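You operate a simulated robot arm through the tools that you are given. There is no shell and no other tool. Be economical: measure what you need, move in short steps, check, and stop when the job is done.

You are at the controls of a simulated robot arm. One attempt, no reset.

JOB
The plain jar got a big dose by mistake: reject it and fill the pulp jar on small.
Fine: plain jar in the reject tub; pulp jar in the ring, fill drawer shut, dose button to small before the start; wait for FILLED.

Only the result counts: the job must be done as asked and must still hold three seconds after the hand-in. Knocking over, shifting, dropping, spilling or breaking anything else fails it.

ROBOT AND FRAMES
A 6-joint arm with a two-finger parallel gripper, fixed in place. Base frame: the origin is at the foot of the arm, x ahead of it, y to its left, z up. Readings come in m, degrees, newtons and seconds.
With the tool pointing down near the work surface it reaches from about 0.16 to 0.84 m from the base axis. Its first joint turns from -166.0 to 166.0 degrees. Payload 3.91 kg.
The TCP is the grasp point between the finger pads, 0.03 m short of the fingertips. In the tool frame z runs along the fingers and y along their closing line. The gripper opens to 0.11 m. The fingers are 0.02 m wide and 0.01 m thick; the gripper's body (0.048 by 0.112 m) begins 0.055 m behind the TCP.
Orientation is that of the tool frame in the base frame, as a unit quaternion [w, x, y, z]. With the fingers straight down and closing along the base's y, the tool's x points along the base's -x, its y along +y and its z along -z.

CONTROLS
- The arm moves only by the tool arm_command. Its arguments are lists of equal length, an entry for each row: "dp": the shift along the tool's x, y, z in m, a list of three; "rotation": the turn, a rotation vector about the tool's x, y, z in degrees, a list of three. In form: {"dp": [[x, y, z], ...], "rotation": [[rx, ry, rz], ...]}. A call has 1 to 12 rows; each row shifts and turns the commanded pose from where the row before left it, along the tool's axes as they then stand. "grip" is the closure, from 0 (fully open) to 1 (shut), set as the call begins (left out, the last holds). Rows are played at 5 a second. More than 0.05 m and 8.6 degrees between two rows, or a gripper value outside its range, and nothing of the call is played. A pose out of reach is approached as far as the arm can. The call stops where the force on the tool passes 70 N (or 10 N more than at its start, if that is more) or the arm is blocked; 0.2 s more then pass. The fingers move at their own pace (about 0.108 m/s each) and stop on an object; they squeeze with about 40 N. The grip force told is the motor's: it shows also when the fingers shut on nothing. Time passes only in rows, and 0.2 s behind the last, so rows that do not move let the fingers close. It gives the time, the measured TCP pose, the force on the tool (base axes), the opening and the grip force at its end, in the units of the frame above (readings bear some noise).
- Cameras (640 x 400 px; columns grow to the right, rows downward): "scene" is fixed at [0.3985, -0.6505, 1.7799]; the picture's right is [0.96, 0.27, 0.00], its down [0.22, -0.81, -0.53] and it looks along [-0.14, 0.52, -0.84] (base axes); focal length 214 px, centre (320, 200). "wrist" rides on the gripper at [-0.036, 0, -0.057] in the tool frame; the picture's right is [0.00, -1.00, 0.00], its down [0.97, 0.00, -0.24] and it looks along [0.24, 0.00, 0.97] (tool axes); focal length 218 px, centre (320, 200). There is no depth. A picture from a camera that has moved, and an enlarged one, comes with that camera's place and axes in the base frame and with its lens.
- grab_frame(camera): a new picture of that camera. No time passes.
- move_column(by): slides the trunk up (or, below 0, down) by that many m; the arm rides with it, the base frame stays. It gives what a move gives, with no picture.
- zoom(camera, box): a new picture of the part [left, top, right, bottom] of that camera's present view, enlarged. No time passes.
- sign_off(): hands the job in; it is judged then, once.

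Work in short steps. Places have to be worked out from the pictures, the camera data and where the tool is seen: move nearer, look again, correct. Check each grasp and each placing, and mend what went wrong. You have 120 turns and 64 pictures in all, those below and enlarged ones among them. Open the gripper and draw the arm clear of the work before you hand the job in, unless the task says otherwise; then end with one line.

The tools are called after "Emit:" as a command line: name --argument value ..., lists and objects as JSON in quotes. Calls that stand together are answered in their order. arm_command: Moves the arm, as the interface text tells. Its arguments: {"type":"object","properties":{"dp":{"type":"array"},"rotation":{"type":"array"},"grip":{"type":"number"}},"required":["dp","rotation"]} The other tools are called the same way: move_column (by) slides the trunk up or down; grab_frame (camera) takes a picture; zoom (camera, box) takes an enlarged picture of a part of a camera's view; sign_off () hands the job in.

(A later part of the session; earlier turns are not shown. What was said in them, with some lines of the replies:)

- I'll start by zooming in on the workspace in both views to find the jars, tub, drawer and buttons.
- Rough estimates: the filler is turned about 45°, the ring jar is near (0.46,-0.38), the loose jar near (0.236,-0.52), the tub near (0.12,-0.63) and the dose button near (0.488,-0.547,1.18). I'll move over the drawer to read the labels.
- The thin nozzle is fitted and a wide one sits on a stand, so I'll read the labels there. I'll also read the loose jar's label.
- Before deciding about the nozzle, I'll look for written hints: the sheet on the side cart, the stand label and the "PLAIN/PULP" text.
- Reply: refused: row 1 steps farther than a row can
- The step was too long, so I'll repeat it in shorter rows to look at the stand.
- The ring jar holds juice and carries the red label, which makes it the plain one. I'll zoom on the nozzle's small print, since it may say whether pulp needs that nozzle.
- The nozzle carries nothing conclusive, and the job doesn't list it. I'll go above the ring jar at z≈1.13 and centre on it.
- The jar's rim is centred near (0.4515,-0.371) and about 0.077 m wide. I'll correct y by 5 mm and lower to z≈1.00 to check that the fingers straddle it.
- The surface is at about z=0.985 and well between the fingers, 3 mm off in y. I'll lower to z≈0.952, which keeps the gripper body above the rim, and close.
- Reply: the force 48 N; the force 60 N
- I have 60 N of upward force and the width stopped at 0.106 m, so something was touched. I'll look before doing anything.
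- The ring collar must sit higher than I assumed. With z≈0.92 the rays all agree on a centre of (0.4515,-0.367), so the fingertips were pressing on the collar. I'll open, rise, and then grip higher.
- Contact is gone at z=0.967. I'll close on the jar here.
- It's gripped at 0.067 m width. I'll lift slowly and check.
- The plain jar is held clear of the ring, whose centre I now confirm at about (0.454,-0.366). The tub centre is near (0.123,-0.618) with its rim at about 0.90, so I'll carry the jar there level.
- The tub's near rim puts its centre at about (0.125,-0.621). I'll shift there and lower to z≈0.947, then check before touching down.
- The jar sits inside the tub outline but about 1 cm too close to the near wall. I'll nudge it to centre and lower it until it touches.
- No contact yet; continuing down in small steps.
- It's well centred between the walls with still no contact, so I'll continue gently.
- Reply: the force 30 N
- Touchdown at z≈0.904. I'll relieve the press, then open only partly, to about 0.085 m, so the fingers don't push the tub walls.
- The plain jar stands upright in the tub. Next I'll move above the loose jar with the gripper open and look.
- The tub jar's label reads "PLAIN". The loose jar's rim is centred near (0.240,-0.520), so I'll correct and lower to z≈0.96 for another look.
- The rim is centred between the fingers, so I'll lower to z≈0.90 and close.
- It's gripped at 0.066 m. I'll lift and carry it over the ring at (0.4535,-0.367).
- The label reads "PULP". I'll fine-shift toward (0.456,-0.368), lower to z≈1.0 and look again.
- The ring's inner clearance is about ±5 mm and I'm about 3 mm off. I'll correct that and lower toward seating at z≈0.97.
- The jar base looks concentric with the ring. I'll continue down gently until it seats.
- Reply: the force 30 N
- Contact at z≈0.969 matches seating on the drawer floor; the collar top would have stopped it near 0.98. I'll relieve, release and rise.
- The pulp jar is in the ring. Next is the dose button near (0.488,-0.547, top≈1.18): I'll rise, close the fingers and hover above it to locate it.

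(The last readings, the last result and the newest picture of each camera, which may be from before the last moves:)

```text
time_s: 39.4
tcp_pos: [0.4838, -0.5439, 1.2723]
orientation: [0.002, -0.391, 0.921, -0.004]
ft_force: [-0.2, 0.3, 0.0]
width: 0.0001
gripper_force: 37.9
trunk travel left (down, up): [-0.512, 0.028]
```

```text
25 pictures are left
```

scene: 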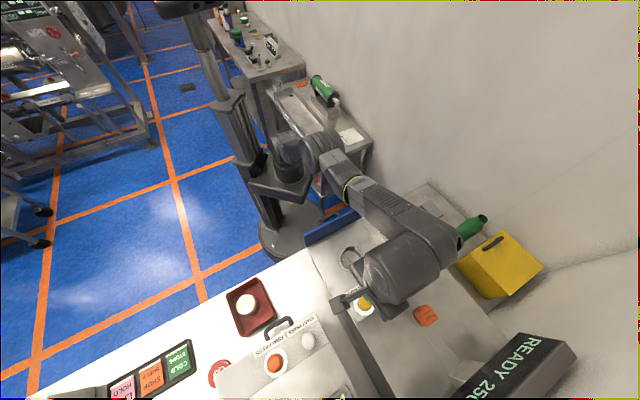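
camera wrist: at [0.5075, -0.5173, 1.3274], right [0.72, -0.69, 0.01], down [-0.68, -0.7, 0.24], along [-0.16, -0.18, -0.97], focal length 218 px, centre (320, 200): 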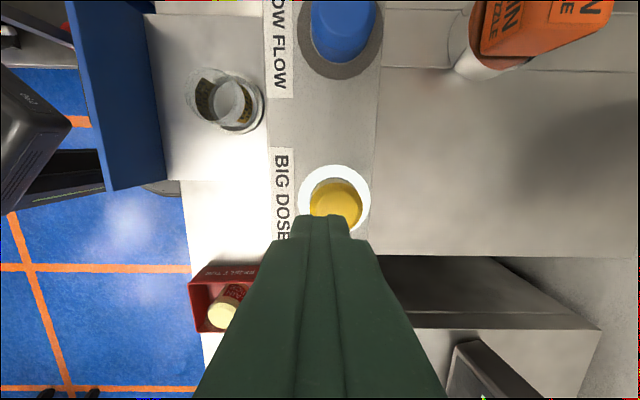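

The button is centred at about (0.489,-0.555). I'll shift onto it and lower to just above.

Emit:
arm_command --dp '[[0.0044, -0.0112, 0.015], [0, 0, 0.02], [0, 0, 0.005], [0, 0, 0.004], [0, 0, 0]]' --rotation '[[0, 0, 0], [0, 0, 0], [0, 0, 0], [0, 0, 0], [0, 0, 0]]'

Emit:
grab_frame --camera "wrist"

```text
time_s: 40.6
tcp_pos: [0.4927, -0.5592, 1.2251]
orientation: [0.001, -0.391, 0.921, -0.002]
ft_force: [0.0, 0.6, 3.3]
width: 0.0
gripper_force: 37.6
out of reach, approached as far as the arm can: row 1
trunk travel left (down, up): [-0.512, 0.028]
```

```text
24 pictures are left
camera wrist: at [0.5161, -0.5323, 1.2817], right [0.72, -0.7, 0.0], down [-0.68, -0.7, 0.24], along [-0.16, -0.18, -0.97], focal length 218 px, centre (320, 200)
```

wrist: 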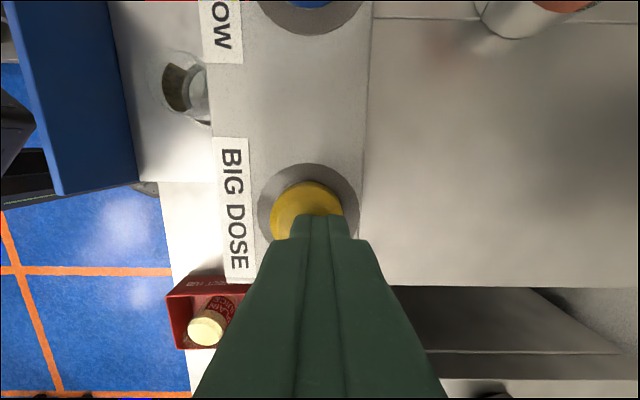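

The halo round BIG DOSE went dark, so the button has toggled. I'll rise straight up and confirm it stayed that way, and check the display.

Emit:
arm_command --dp '[[0, 0, -0.02], [0, 0, -0.03], [0.0, 0.04, -0.02], [0, 0.04, 0], [0, 0.04, 0], [0, 0.04, 0], [0, 0, 0]]' --rotation '[[0, 0, 0], [0, 0, 0], [0, 0, 0], [0, 0, 0], [0, 0, 0], [0, 0, 0], [0, 0, 0]]'

Emit:
zoom --camera "scene" --box '[310, 220, 590, 400]'

```text
time_s: 42.2
tcp_pos: [0.3765, -0.4466, 1.2765]
orientation: [0.001, -0.391, 0.921, -0.002]
ft_force: [-0.5, -0.8, -0.3]
width: 0.0002
gripper_force: 38.1
out of reach, approached as far as the arm can: row 2
trunk travel left (down, up): [-0.512, 0.028]
```

```text
2.22 times, centred on (450, 310) of scene
camera zoom: at [0.3985, -0.6505, 1.7799], right [0.96, 0.27, 0.0], down [0.22, -0.81, -0.53], along [-0.14, 0.52, -0.84], focal length 477 px, centre (31, -44)
```

zoom: 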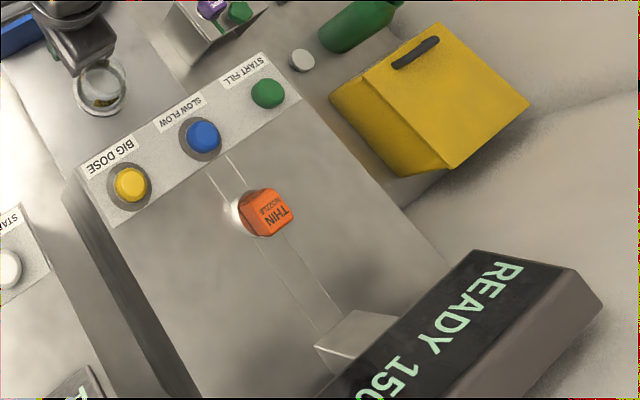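

The display reads READY 150, so the dose is set to small. Now the drawer: its front plate top is near z≈1.04 and the handle sticks out around (0.323,-0.241). I'll move to the outer side of the handle and turn the gripper so the camera faces away from the machine.

Emit:
arm_command --dp '[[-0.0185, 0.04, 0], [-0.0185, 0.04, 0], [-0.0185, 0.04, 0], [-0.0185, 0.04, 0], [-0.0185, 0.04, 0], [-0.0185, 0.04, 0], [0, 0, 0]]' --rotation '[[0, 0, 0], [0, 0, 0], [0, 0, 0], [0, 0, 0], [0, 0, 0], [0, 0, 0], [0, 0, 0]]'

Emit:
arm_command --dp '[[0, 0, 0], [0, 0, 0], [0, 0, 0], [0, 0, 0], [0, 0, 0], [0, 0, 0], [0, 0, 0], [0, 0, 0], [0, 0, 0], [0, 0, 0], [0, 0, 0], [0, 0, 0]]' --rotation '[[0, 0, -8.2], [0, 0, -8.2], [0, 0, -8.2], [0, 0, -8.2], [0, 0, -8.2], [0, 0, -8.2], [0, 0, -8.2], [0, 0, -8.2], [0, 0, -8.2], [0, 0, -8.2], [0, 0, -8], [0, 0, 0]]'

Emit:
grab_frame --camera "wrist"

```text
time_s: 43.8
tcp_pos: [0.2823, -0.1985, 1.2768]
orientation: [0.001, -0.39, 0.921, -0.001]
ft_force: [-0.3, -0.1, -1.0]
width: 0.0
gripper_force: 38.1
trunk travel left (down, up): [-0.512, 0.028]
```

```text
time_s: 46.4
tcp_pos: [0.2816, -0.1994, 1.2775]
orientation: [0.0, 0.927, -0.374, 0.001]
ft_force: [-0.6, 0.5, -0.1]
width: 0.0
gripper_force: 37.7
trunk travel left (down, up): [-0.512, 0.028]
```

```text
22 pictures are left
camera wrist: at [0.2539, -0.1741, 1.3335], right [0.69, 0.72, 0.0], down [0.7, -0.67, 0.24], along [0.18, -0.17, -0.97], focal length 218 px, centre (320, 200)
```

wrist: 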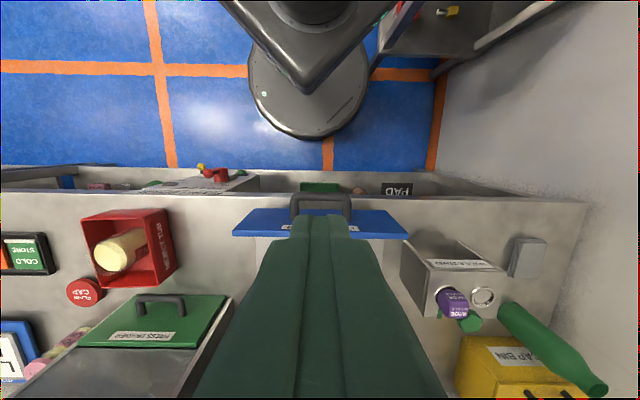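

The view is aligned with the drawer, and the handle bar sits directly ahead at about z≈0.945. I'll descend outside it to z≈0.96.

Emit:
arm_command --dp '[[-0.01, 0, 0.045], [0, 0, 0.045], [0, 0, 0.045], [0, 0, 0.045], [0, 0, 0.045], [0, 0, 0.045], [0, 0, 0.045], [0, 0, 0]]' --rotation '[[0, 0, 0], [0, 0, 0], [0, 0, 0], [0, 0, 0], [0, 0, 0], [0, 0, 0], [0, 0, 0], [0, 0, 0]]'

Emit:
grab_frame --camera "wrist"

Emit:
zoom --camera "scene" --box '[240, 130, 440, 290]'

```text
time_s: 48.2
tcp_pos: [0.2758, -0.1937, 0.9609]
orientation: [0.001, 0.927, -0.374, 0.002]
ft_force: [0.5, 0.0, 0.2]
width: 0.0
gripper_force: 37.2
trunk travel left (down, up): [-0.512, 0.028]
```

```text
21 pictures are left
camera wrist: at [0.2475, -0.1678, 1.018], right [0.69, 0.72, 0.0], down [0.7, -0.67, 0.24], along [0.18, -0.17, -0.97], focal length 218 px, centre (320, 200)
```

wrist: 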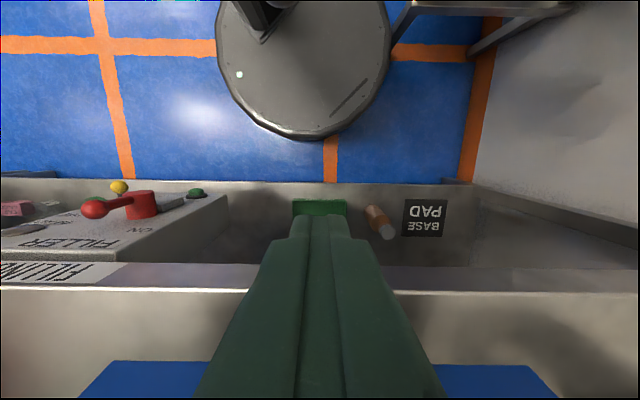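

```text
2.50 times, centred on (340, 210) of scene
camera zoom: at [0.3985, -0.6505, 1.7799], right [0.96, 0.27, 0.0], down [0.22, -0.81, -0.53], along [-0.14, 0.52, -0.84], focal length 536 px, centre (270, 175)
```

zoom: 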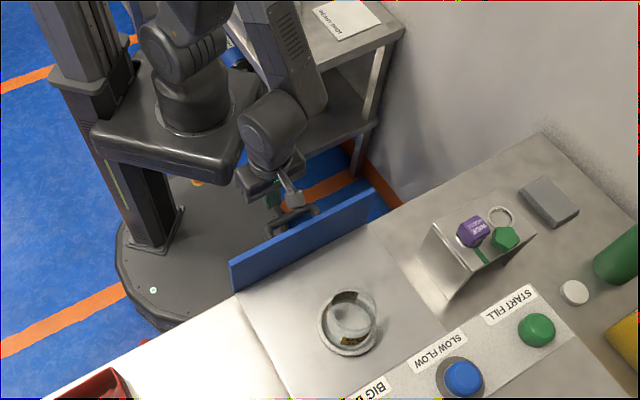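

The fingers stand outside the handle. I'll take one zoom of the red lever panel, then start pushing the drawer inward gently along the tool's +x.

Emit:
zoom --camera "wrist" --box '[0, 170, 240, 300]'

Emit:
arm_command --dp '[[0.02, 0, 0], [0.02, 0, 0], [0.01, 0, 0], [0.01, 0, 0], [0.01, 0, 0], [0.01, 0, 0], [0, 0, 0]]' --rotation '[[0, 0, 0], [0, 0, 0], [0, 0, 0], [0, 0, 0], [0, 0, 0], [0, 0, 0], [0, 0, 0]]'

Emit:
zoom --camera "scene" --box '[240, 130, 440, 290]'

```text
2.67 times, centred on (120, 235) of wrist
camera zoom: at [0.2475, -0.1678, 1.018], right [0.69, 0.72, 0.0], down [0.7, -0.67, 0.24], along [0.18, -0.17, -0.97], focal length 582 px, centre (853, 107)
```

zoom: 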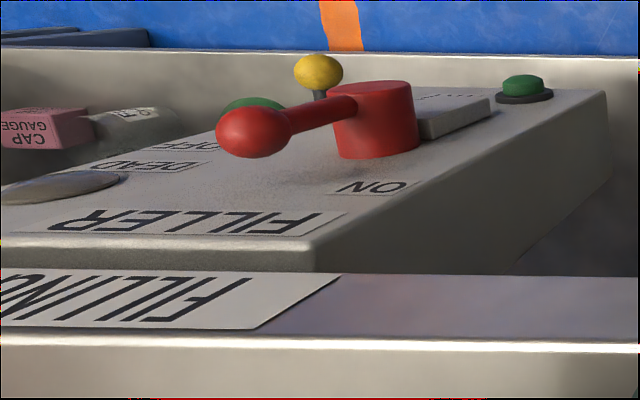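

```text
time_s: 49.8
tcp_pos: [0.3309, -0.2489, 0.9614]
orientation: [0.0, 0.927, -0.376, 0.002]
ft_force: [0.3, 0.1, 0.5]
width: 0.0001
gripper_force: 37.8
trunk travel left (down, up): [-0.512, 0.028]
```

```text
2.50 times, centred on (340, 210) of scene
camera zoom: at [0.3985, -0.6505, 1.7799], right [0.96, 0.27, 0.0], down [0.22, -0.81, -0.53], along [-0.14, 0.52, -0.84], focal length 536 px, centre (270, 175)
```

zoom: 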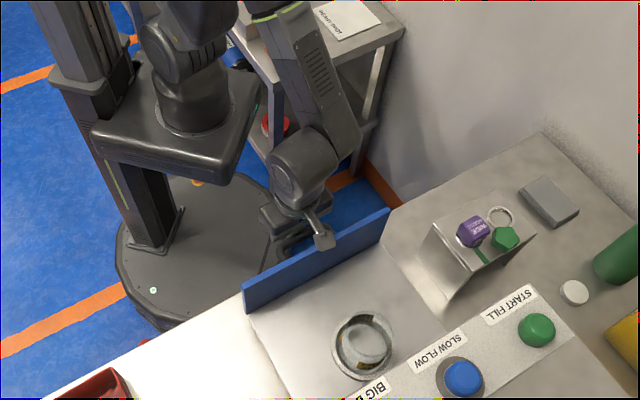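

The drawer slides freely and the jar moves with it. I'll continue the push.

Emit:
arm_command --dp '[[0.01, 0, 0], [0.015, 0, 0], [0.015, 0, 0], [0.015, 0, 0], [0.015, 0, 0], [0.015, 0, 0], [0.015, 0, 0], [0.015, 0, 0], [0.01, 0, 0], [0, 0, 0]]' --rotation '[[0, 0, 0], [0, 0, 0], [0, 0, 0], [0, 0, 0], [0, 0, 0], [0, 0, 0], [0, 0, 0], [0, 0, 0], [0, 0, 0], [0, 0, 0]]'

Emit:
grab_frame --camera "scene"

Emit:
grab_frame --camera "wrist"

```text
time_s: 52.0
tcp_pos: [0.4221, -0.3372, 0.9626]
orientation: [0.0, 0.927, -0.374, 0.002]
ft_force: [0.7, -0.8, 0.2]
width: 0.0002
gripper_force: 37.8
trunk travel left (down, up): [-0.512, 0.028]
```

```text
17 pictures are left
```

scene: 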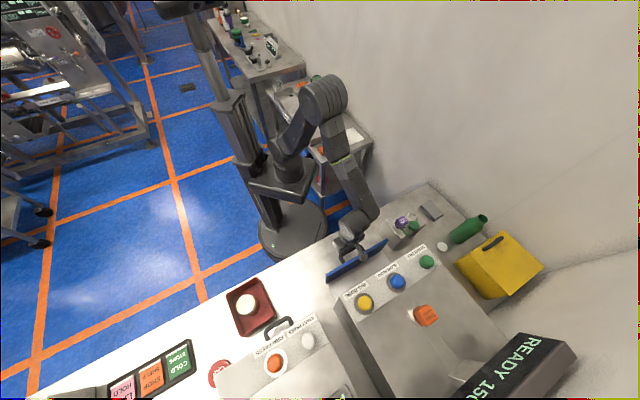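

```text
16 pictures are left
camera wrist: at [0.3953, -0.3107, 1.0188], right [0.69, 0.72, 0.0], down [0.7, -0.67, 0.24], along [0.18, -0.17, -0.97], focal length 218 px, centre (320, 200)
```

wrist: 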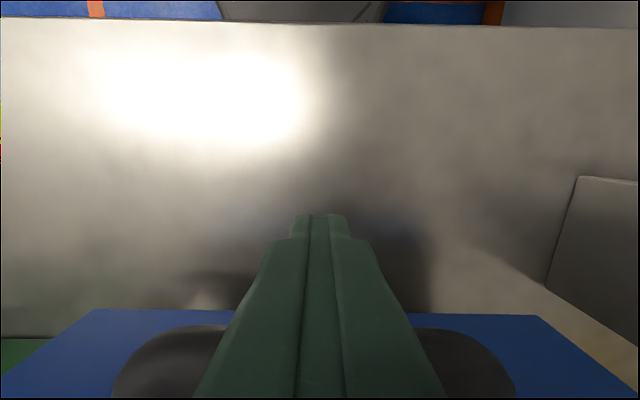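

It's still moving freely, with about 8–9 cm left. I'll continue in smaller rows until it stops.

Emit:
arm_command --dp '[[0.01, 0, 0], [0.01, 0, 0], [0.01, 0, 0], [0.01, 0, 0], [0.01, 0, 0], [0.01, 0, 0], [0.008, 0, 0], [0.006, 0, 0], [0.005, 0, 0], [0.004, 0, 0], [0, 0, 0]]' --rotation '[[0, 0, 0], [0, 0, 0], [0, 0, 0], [0, 0, 0], [0, 0, 0], [0, 0, 0], [0, 0, 0], [0, 0, 0], [0, 0, 0], [0, 0, 0], [0, 0, 0]]'

Emit:
zoom --camera "scene" --box '[290, 190, 450, 310]'

```text
time_s: 53.6
tcp_pos: [0.4589, -0.3715, 0.9654]
orientation: [-0.003, 0.927, -0.376, -0.006]
ft_force: [-39.2, 41.8, 18.1]
width: 0.0003
gripper_force: 37.9
trunk travel left (down, up): [-0.512, 0.028]
stopped in row 7: the force on the tool passed its limit (the readings are from after the stop); the commanded pose is now the measured one
```

```text
3.33 times, centred on (370, 250) of scene
camera zoom: at [0.3985, -0.6505, 1.7799], right [0.96, 0.27, 0.0], down [0.22, -0.81, -0.53], along [-0.14, 0.52, -0.84], focal length 715 px, centre (153, 33)
```

zoom: 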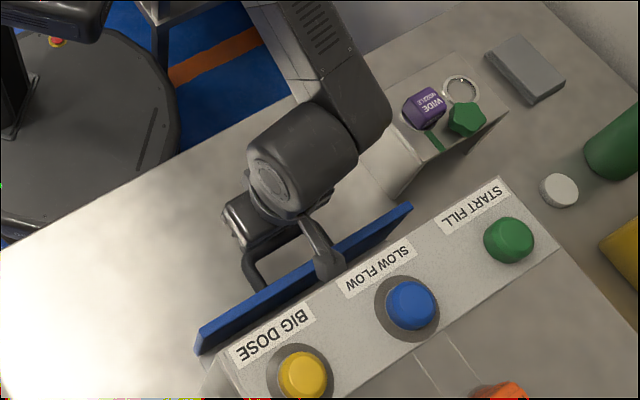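

Motion stopped at about 57 N. I can't tell whether the drawer is shut or a gripper part touched the machine, so I'll check with the wrist camera.

Emit:
grab_frame --camera "wrist"

```text
14 pictures are left
camera wrist: at [0.4324, -0.3451, 1.0218], right [0.7, 0.72, 0.0], down [0.7, -0.68, 0.23], along [0.17, -0.16, -0.97], focal length 218 px, centre (320, 200)
```

wrist: 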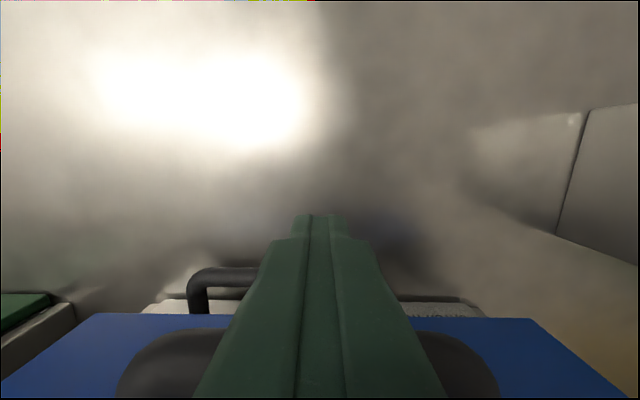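

The region around the handle is ambiguous, so I'll enlarge it.

Emit:
zoom --camera "wrist" --box '[60, 230, 580, 400]'

```text
1.23 times, centred on (320, 315) of wrist
camera zoom: at [0.4324, -0.3451, 1.0218], right [0.7, 0.72, 0.0], down [0.7, -0.68, 0.23], along [0.17, -0.16, -0.97], focal length 269 px, centre (320, 58)
```

zoom: 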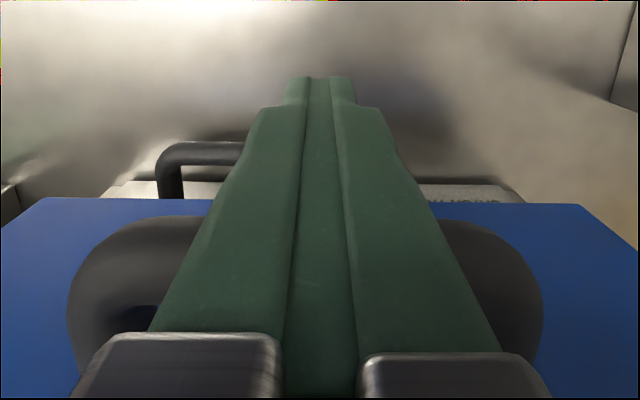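

The plate seems 1–3 cm short of the machine face, so the gripper's side block may be what touched. I'll back off, rise and inspect the gap.

Emit:
arm_command --dp '[[-0.015, 0, 0], [-0.03, 0, 0], [-0.03, 0, 0], [0, 0, -0.04], [0, 0, -0.045], [0, 0, -0.045], [0, 0, -0.045], [0, 0, -0.045], [0, 0, 0]]' --rotation '[[0, 0, 0], [0, 0, 0], [0, 0, 0], [0, 0, 0], [0, 0, 0], [0, 0, 0], [0, 0, 0], [0, 0, 0], [0, 0, 0]]'

Emit:
grab_frame --camera "wrist"

Emit:
zoom --camera "scene" --box '[290, 210, 450, 310]'

```text
time_s: 55.6
tcp_pos: [0.4148, -0.3267, 1.1795]
orientation: [-0.004, 0.927, -0.376, -0.005]
ft_force: [0.1, -0.4, 0.5]
width: 0.0
gripper_force: 37.6
trunk travel left (down, up): [-0.512, 0.028]
```

```text
12 pictures are left
camera wrist: at [0.3882, -0.3019, 1.2376], right [0.7, 0.72, 0.0], down [0.7, -0.68, 0.23], along [0.16, -0.16, -0.97], focal length 218 px, centre (320, 200)
```

wrist: 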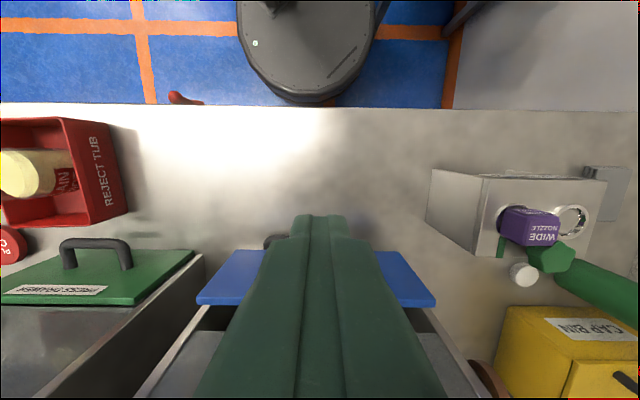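

```text
4.00 times, centred on (370, 260) of scene
camera zoom: at [0.3985, -0.6505, 1.7799], right [0.96, 0.27, 0.0], down [0.22, -0.81, -0.53], along [-0.14, 0.52, -0.84], focal length 858 px, centre (120, -40)
```

zoom: 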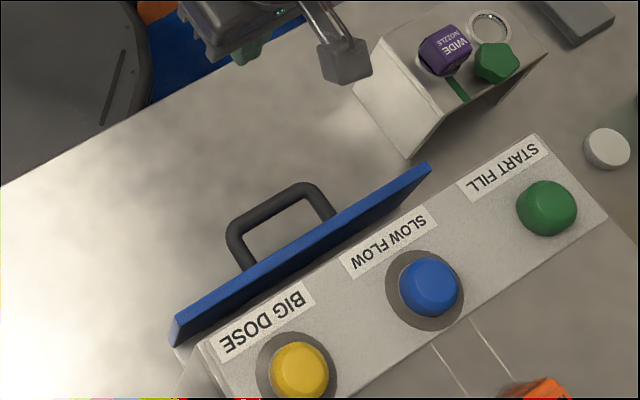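

A dark gap remains behind the plate: the block on the tool's +x side hit the machine before the drawer closed. I'll turn the tool 180° so that block faces outward.

Emit:
arm_command --dp '[[0, 0, 0], [0, 0, 0], [0, 0, 0], [0, 0, 0], [0, 0, 0], [0, 0, 0], [0, 0, 0], [0, 0, 0], [0, 0, 0], [0, 0, 0], [0, 0, 0], [0, 0, 0]]' --rotation '[[0, 0, 8.2], [0, 0, 8.2], [0, 0, 8.2], [0, 0, 8.2], [0, 0, 8.2], [0, 0, 8.2], [0, 0, 8.2], [0, 0, 8.2], [0, 0, 8.2], [0, 0, 8.2], [0, 0, 8.2], [0, 0, 0]]'

Emit:
arm_command --dp '[[0, 0, 0], [0, 0, 0], [0, 0, 0], [0, 0, 0], [0, 0, 0], [0, 0, 0], [0, 0, 0], [0, 0, 0], [0, 0, 0], [0, 0, 0], [0, 0, 0], [0, 0, 0]]' --rotation '[[0, 0, 8.2], [0, 0, 8.2], [0, 0, 8.2], [0, 0, 8.2], [0, 0, 8.2], [0, 0, 8.2], [0, 0, 8.2], [0, 0, 8.2], [0, 0, 8.2], [0, 0, 8.2], [0, 0, 7.6], [0, 0, 0]]'

```text
time_s: 58.2
tcp_pos: [0.4141, -0.3267, 1.181]
orientation: [-0.002, -0.386, 0.922, 0.007]
ft_force: [0.3, 0.2, 1.0]
width: 0.0001
gripper_force: 37.8
trunk travel left (down, up): [-0.512, 0.028]
```

```text
time_s: 60.8
tcp_pos: [0.4137, -0.3268, 1.1797]
orientation: [-0.007, 0.375, 0.927, 0.004]
ft_force: [-0.1, -0.1, 0.8]
width: 0.0001
gripper_force: 37.6
trunk travel left (down, up): [-0.512, 0.028]
```

It's turned with the block facing outward. I'll descend outside the handle again and push along −x.

Emit:
arm_command --dp '[[0.01, 0, 0.045], [0, 0, 0.045], [0, 0, 0.045], [0, 0, 0.045], [0, 0, 0.04], [0, 0, 0]]' --rotation '[[0, 0, 0], [0, 0, 0], [0, 0, 0], [0, 0, 0], [0, 0, 0], [0, 0, 0]]'

Emit:
arm_command --dp '[[-0.02, 0, 0], [-0.02, 0, 0], [-0.02, 0, 0], [-0.01, 0, 0], [-0.01, 0, 0], [-0.01, 0, 0], [-0.008, 0, 0], [-0.006, 0, 0], [-0.006, 0, 0], [-0.006, 0, 0], [-0.006, 0, 0], [0, 0, 0]]' --rotation '[[0, 0, 0], [0, 0, 0], [0, 0, 0], [0, 0, 0], [0, 0, 0], [0, 0, 0], [0, 0, 0], [0, 0, 0], [0, 0, 0], [0, 0, 0], [0, 0, 0], [0, 0, 0]]'

Emit:
zoom --camera "scene" --box '[290, 210, 590, 400]'

```text
time_s: 62.2
tcp_pos: [0.4052, -0.3183, 0.9594]
orientation: [-0.006, 0.374, 0.927, 0.004]
ft_force: [0.0, 0.9, 1.5]
width: 0.0
gripper_force: 37.6
trunk travel left (down, up): [-0.512, 0.028]
```

```text
time_s: 64.8
tcp_pos: [0.4835, -0.393, 0.9594]
orientation: [-0.018, 0.376, 0.927, 0.008]
ft_force: [-29.7, 32.2, 21.5]
width: 0.0
gripper_force: 38.2
trunk travel left (down, up): [-0.512, 0.028]
stopped in row 12: the force on the tool passed its limit (the readings are from after the stop); the commanded pose is now the measured one
```

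```text
2.11 times, centred on (440, 305) of scene
camera zoom: at [0.3985, -0.6505, 1.7799], right [0.96, 0.27, 0.0], down [0.22, -0.81, -0.53], along [-0.14, 0.52, -0.84], focal length 452 px, centre (67, -21)
```

zoom: 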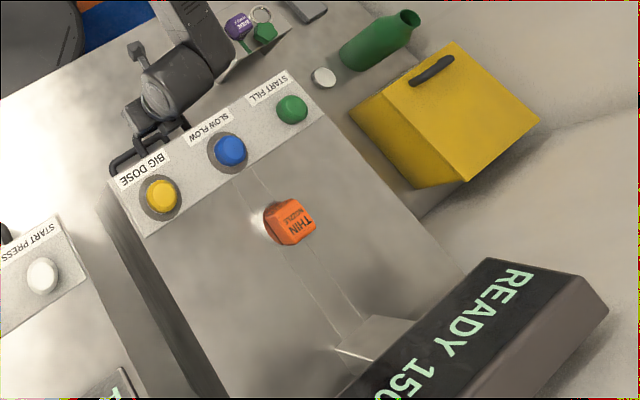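

The drawer went about 3.2 cm further, and the plate is now hidden against the machine. I'll back off, rise and verify that it's shut.

Emit:
arm_command --dp '[[0.015, 0, 0], [0.03, 0, 0], [0.04, 0, 0], [0.03, 0, -0.03], [0, 0, -0.045], [0, 0, -0.045], [0, 0, -0.045], [0, 0, -0.045], [0, 0, -0.045], [0, 0, -0.045], [0, 0, 0]]' --rotation '[[0, 0, 0], [0, 0, 0], [0, 0, 0], [0, 0, 0], [0, 0, 0], [0, 0, 0], [0, 0, 0], [0, 0, 0], [0, 0, 0], [0, 0, 0], [0, 0, 0]]'

Emit:
grab_frame --camera "wrist"

```text
time_s: 67.2
tcp_pos: [0.4134, -0.3272, 1.2601]
orientation: [-0.016, 0.376, 0.927, 0.008]
ft_force: [1.1, -0.2, -0.7]
width: 0.0001
gripper_force: 37.6
trunk travel left (down, up): [-0.512, 0.028]
```

```text
9 pictures are left
camera wrist: at [0.4391, -0.3525, 1.3155], right [-0.7, -0.72, 0.0], down [-0.69, 0.67, 0.28], along [-0.2, 0.19, -0.96], focal length 218 px, centre (320, 200)
```

wrist: 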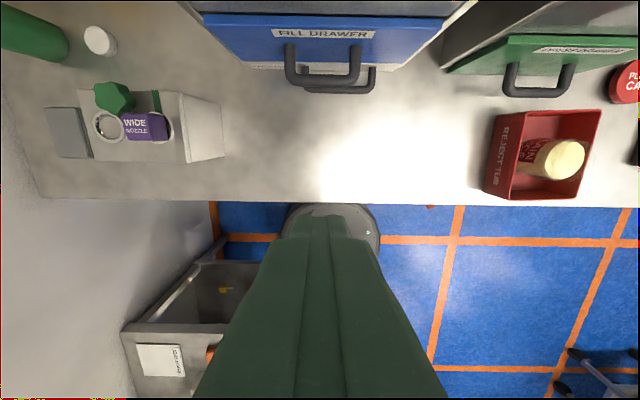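

The drawer front reads FILL DRAWER and looks nearly flush. I'll zoom once to confirm there's no gap.

Emit:
zoom --camera "wrist" --box '[180, 0, 480, 100]'

```text
2.13 times, centred on (330, 50) of wrist
camera zoom: at [0.4391, -0.3525, 1.3155], right [-0.7, -0.72, 0.0], down [-0.69, 0.67, 0.28], along [-0.2, 0.19, -0.96], focal length 466 px, centre (299, 520)
```

zoom: 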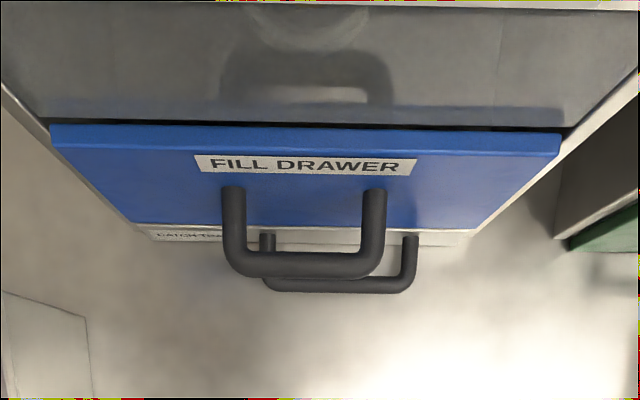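

A thin dark line remains above the plate, and the wrist above the fingers might have met the ledge. I'll lean the tool 22° so the fingertips lead and push once more to be sure.

Emit:
arm_command --dp '[[0.03, 0, 0], [0, 0, 0], [0, 0, 0], [0.0154, 0, 0.0423], [0.0154, 0, 0.0423], [0.0154, 0, 0.0423], [0.0154, 0, 0.0423], [0.0154, 0, 0.0423], [0.0154, 0, 0.0423], [0.0113, 0, 0.031], [0, 0, 0]]' --rotation '[[0, -7.4, 0], [0, -7.4, 0], [0, -7.2, 0], [0, 0, 0], [0, 0, 0], [0, 0, 0], [0, 0, 0], [0, 0, 0], [0, 0, 0], [0, 0, 0], [0, 0, 0]]'

```text
time_s: 69.6
tcp_pos: [0.3902, -0.3048, 0.9562]
orientation: [0.161, 0.369, 0.913, -0.064]
ft_force: [1.0, -0.3, -0.4]
width: 0.0
gripper_force: 37.8
trunk travel left (down, up): [-0.512, 0.028]
```

It's tilted and in place outside the handle. Pushing forward now.

Emit:
arm_command --dp '[[-0.0188, 0, 0.0068], [-0.0188, 0, 0.0068], [-0.0188, 0, 0.0068], [-0.0188, 0, 0.0068], [-0.0188, 0, 0.0068], [-0.0094, 0, 0.0034], [-0.0056, 0, 0.002], [-0.0056, 0, 0.002], [-0.0056, 0, 0.002], [-0.0056, 0, 0.002], [-0.0056, 0, 0.002], [0, 0, 0]]' --rotation '[[0, 0, 0], [0, 0, 0], [0, 0, 0], [0, 0, 0], [0, 0, 0], [0, 0, 0], [0, 0, 0], [0, 0, 0], [0, 0, 0], [0, 0, 0], [0, 0, 0], [0, 0, 0]]'

```text
time_s: 72.2
tcp_pos: [0.4871, -0.3988, 0.9555]
orientation: [0.157, 0.371, 0.913, -0.064]
ft_force: [-30.2, 31.5, -8.0]
width: 0.0002
gripper_force: 37.6
trunk travel left (down, up): [-0.512, 0.028]
```

It's holding at 43 N. One more slight push will show whether it's at a hard stop.

Emit:
arm_command --dp '[[-0.003, 0, 0.001], [-0.002, 0, 0.0007], [0, 0, 0]]' --rotation '[[0, 0, 0], [0, 0, 0], [0, 0, 0]]'

```text
time_s: 73.0
tcp_pos: [0.4867, -0.4002, 0.9512]
orientation: [0.146, 0.373, 0.914, -0.06]
ft_force: [-18.6, 22.2, -3.9]
width: 0.0
gripper_force: 37.8
trunk travel left (down, up): [-0.512, 0.028]
stopped in row 3: the force on the tool passed its limit (the readings are from after the stop); the commanded pose is now the measured one
```

It's a hard stop with no further travel, so the drawer is shut. I'll back off and rise to z≈1.28.

Emit:
arm_command --dp '[[0.0378, 0, -0.0124], [0.0378, 0, -0.0124], [-0.0128, 0, -0.0389], [-0.0128, 0, -0.0389], [-0.0128, 0, -0.0389], [-0.0128, 0, -0.0389], [-0.0128, 0, -0.0389], [-0.0128, 0, -0.0389], [-0.0128, 0, -0.0389], [-0.0128, 0, -0.0389], [0, 0, 0]]' --rotation '[[0, 0, 0], [0, 0, 0], [0, 0, 0], [0, 0, 0], [0, 0, 0], [0, 0, 0], [0, 0, 0], [0, 0, 0], [0, 0, 0], [0, 0, 0], [0, 0, 0]]'

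Emit:
zoom --camera "scene" --box '[290, 210, 590, 400]'

```text
time_s: 75.4
tcp_pos: [0.4294, -0.3469, 1.2782]
orientation: [0.15, 0.371, 0.914, -0.062]
ft_force: [-0.4, 0.8, 0.1]
width: 0.0002
gripper_force: 38.1
trunk travel left (down, up): [-0.512, 0.028]
```

```text
2.11 times, centred on (440, 305) of scene
camera zoom: at [0.3985, -0.6505, 1.7799], right [0.96, 0.27, 0.0], down [0.22, -0.81, -0.53], along [-0.14, 0.52, -0.84], focal length 452 px, centre (67, -21)
```

zoom: 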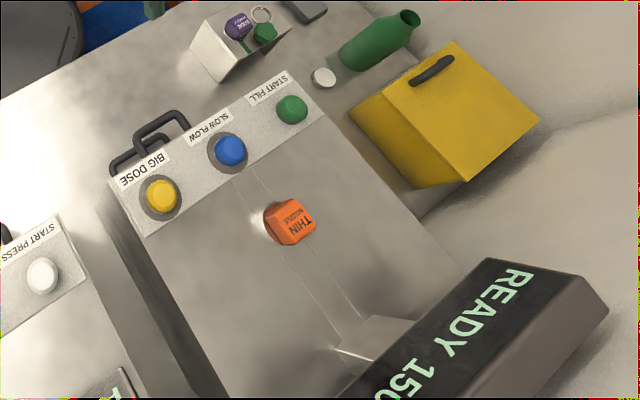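

The drawer is shut and the display still reads READY 150. Next I'll move the leaned tool above START FILL at about (0.636,-0.402, top≈1.20).

Emit:
arm_command --dp '[[-0.0333, 0.021, 0.0109], [-0.0333, 0.021, 0.0109], [-0.0333, 0.021, 0.0109], [-0.0333, 0.021, 0.0109], [-0.0333, 0.021, 0.0109], [0, 0, 0]]' --rotation '[[0, 0, 0], [0, 0, 0], [0, 0, 0], [0, 0, 0], [0, 0, 0], [0, 0, 0]]'

Emit:
grab_frame --camera "wrist"

```text
time_s: 76.8
tcp_pos: [0.6298, -0.39, 1.2811]
orientation: [0.151, 0.371, 0.914, -0.062]
ft_force: [-0.4, 0.5, -0.4]
width: 0.0002
gripper_force: 37.2
trunk travel left (down, up): [-0.512, 0.028]
```

```text
6 pictures are left
camera wrist: at [0.6397, -0.4005, 1.3468], right [-0.7, -0.72, 0.0], down [-0.71, 0.69, -0.08], along [0.06, -0.06, -1.0], focal length 218 px, centre (320, 200)
```

wrist: 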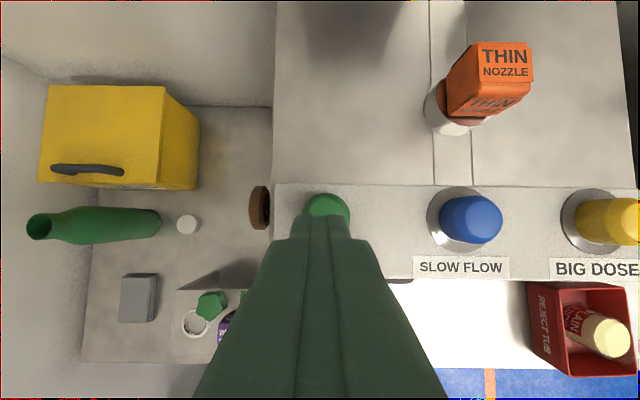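

The button is at about (0.637,-0.404), so the tip needs −8 mm in y. I'll correct and lower to just above it.

Emit:
arm_command --dp '[[-0.0053, -0.0057, 0.0018], [0.0062, 0, 0.019], [0.0062, 0, 0.019], [0.0012, 0, 0.0038], [0.0012, 0, 0.0038], [0, 0, 0]]' --rotation '[[0, 0, 0], [0, 0, 0], [0, 0, 0], [0, 0, 0], [0, 0, 0], [0, 0, 0]]'

```text
time_s: 78.2
tcp_pos: [0.6305, -0.4007, 1.2328]
orientation: [0.15, 0.371, 0.915, -0.062]
ft_force: [0.4, -0.4, 0.7]
width: 0.0
gripper_force: 38.3
trunk travel left (down, up): [-0.512, 0.028]
```

Tip at about 1.204 with no contact yet. Pressing down in small steps.

Emit:
arm_command --dp '[[0.0009, 0, 0.0028], [0.0009, 0, 0.0028], [0.0009, 0, 0.0028], [0, 0, 0]]' --rotation '[[0, 0, 0], [0, 0, 0], [0, 0, 0], [0, 0, 0]]'

```text
time_s: 79.2
tcp_pos: [0.6302, -0.4004, 1.2259]
orientation: [0.152, 0.371, 0.914, -0.062]
ft_force: [1.3, -1.8, 8.2]
width: 0.0
gripper_force: 37.6
trunk travel left (down, up): [-0.512, 0.028]
```

There's 8 N of contact on the button. I'll check the display for a reaction.

Emit:
zoom --camera "scene" --box '[420, 310, 600, 400]'

```text
3.56 times, centred on (510, 355) of scene
camera zoom: at [0.3985, -0.6505, 1.7799], right [0.96, 0.27, 0.0], down [0.22, -0.81, -0.53], along [-0.14, 0.52, -0.84], focal length 763 px, centre (-356, -351)
```

zoom: 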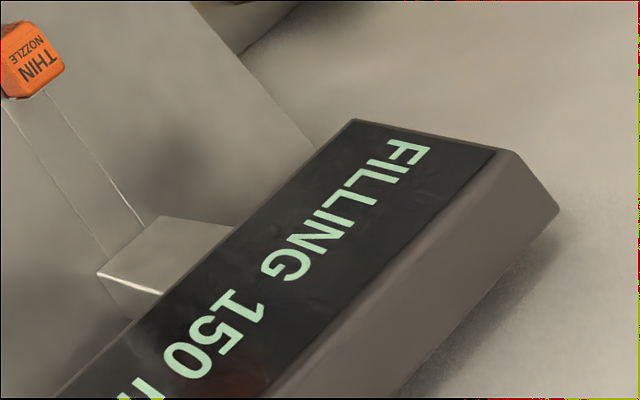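

FILLING 150 has begun. I'll lift off the button, draw the arm back clear, and let time pass.

Emit:
arm_command --dp '[[-0.0125, 0, -0.038], [-0.0125, 0, -0.038], [0.0333, -0.021, -0.0109], [0.0333, -0.021, -0.0109], [0.0333, -0.021, -0.0109], [0.0333, -0.021, -0.0109], [0.0333, -0.021, -0.0109], [0, 0, 0], [0, 0, 0], [0, 0, 0], [0, 0, 0], [0, 0, 0]]' --rotation '[[0, 0, 0], [0, 0, 0], [0, 0, 0], [0, 0, 0], [0, 0, 0], [0, 0, 0], [0, 0, 0], [0, 0, 0], [0, 0, 0], [0, 0, 0], [0, 0, 0], [0, 0, 0]]' --grip 1

Emit:
arm_command --dp '[[0, 0, 0], [0, 0, 0], [0, 0, 0], [0, 0, 0], [0, 0, 0], [0, 0, 0], [0, 0, 0], [0, 0, 0], [0, 0, 0], [0, 0, 0], [0, 0, 0], [0, 0, 0]]' --rotation '[[0, 0, 0], [0, 0, 0], [0, 0, 0], [0, 0, 0], [0, 0, 0], [0, 0, 0], [0, 0, 0], [0, 0, 0], [0, 0, 0], [0, 0, 0], [0, 0, 0], [0, 0, 0]]' --grip 0

Emit:
grab_frame --camera "scene"

```text
time_s: 81.8
tcp_pos: [0.4301, -0.3523, 1.3044]
orientation: [0.15, 0.371, 0.914, -0.063]
ft_force: [0.6, 0.2, -0.2]
width: 0.0
gripper_force: 37.5
trunk travel left (down, up): [-0.512, 0.028]
```

```text
time_s: 84.4
tcp_pos: [0.4299, -0.3521, 1.3025]
orientation: [0.15, 0.371, 0.915, -0.062]
ft_force: [-0.4, 0.0, 0.7]
width: 0.1098
gripper_force: 0.1
trunk travel left (down, up): [-0.512, 0.028]
```

```text
4 pictures are left
```

scene: 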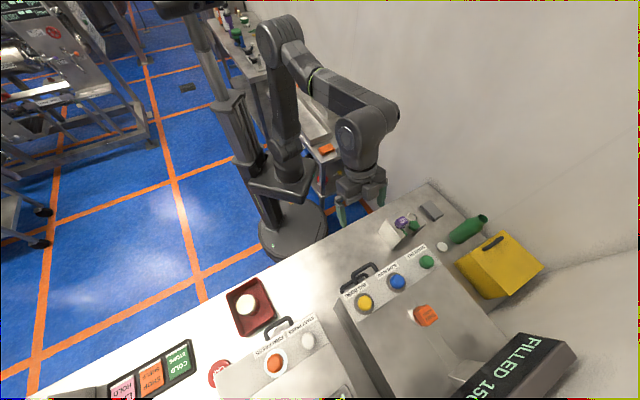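

The display shows FILLED 150. The plain jar is in the tub, the drawer is shut, and the gripper is open and clear, so I'm handing in.

Emit:
sign_off

```text
The job is handed in.
```

The plain jar is upright in the reject tub. The pulp jar is in the ring with the fill drawer shut; I set the dose to small before the start, and the display reads FILLED 150.
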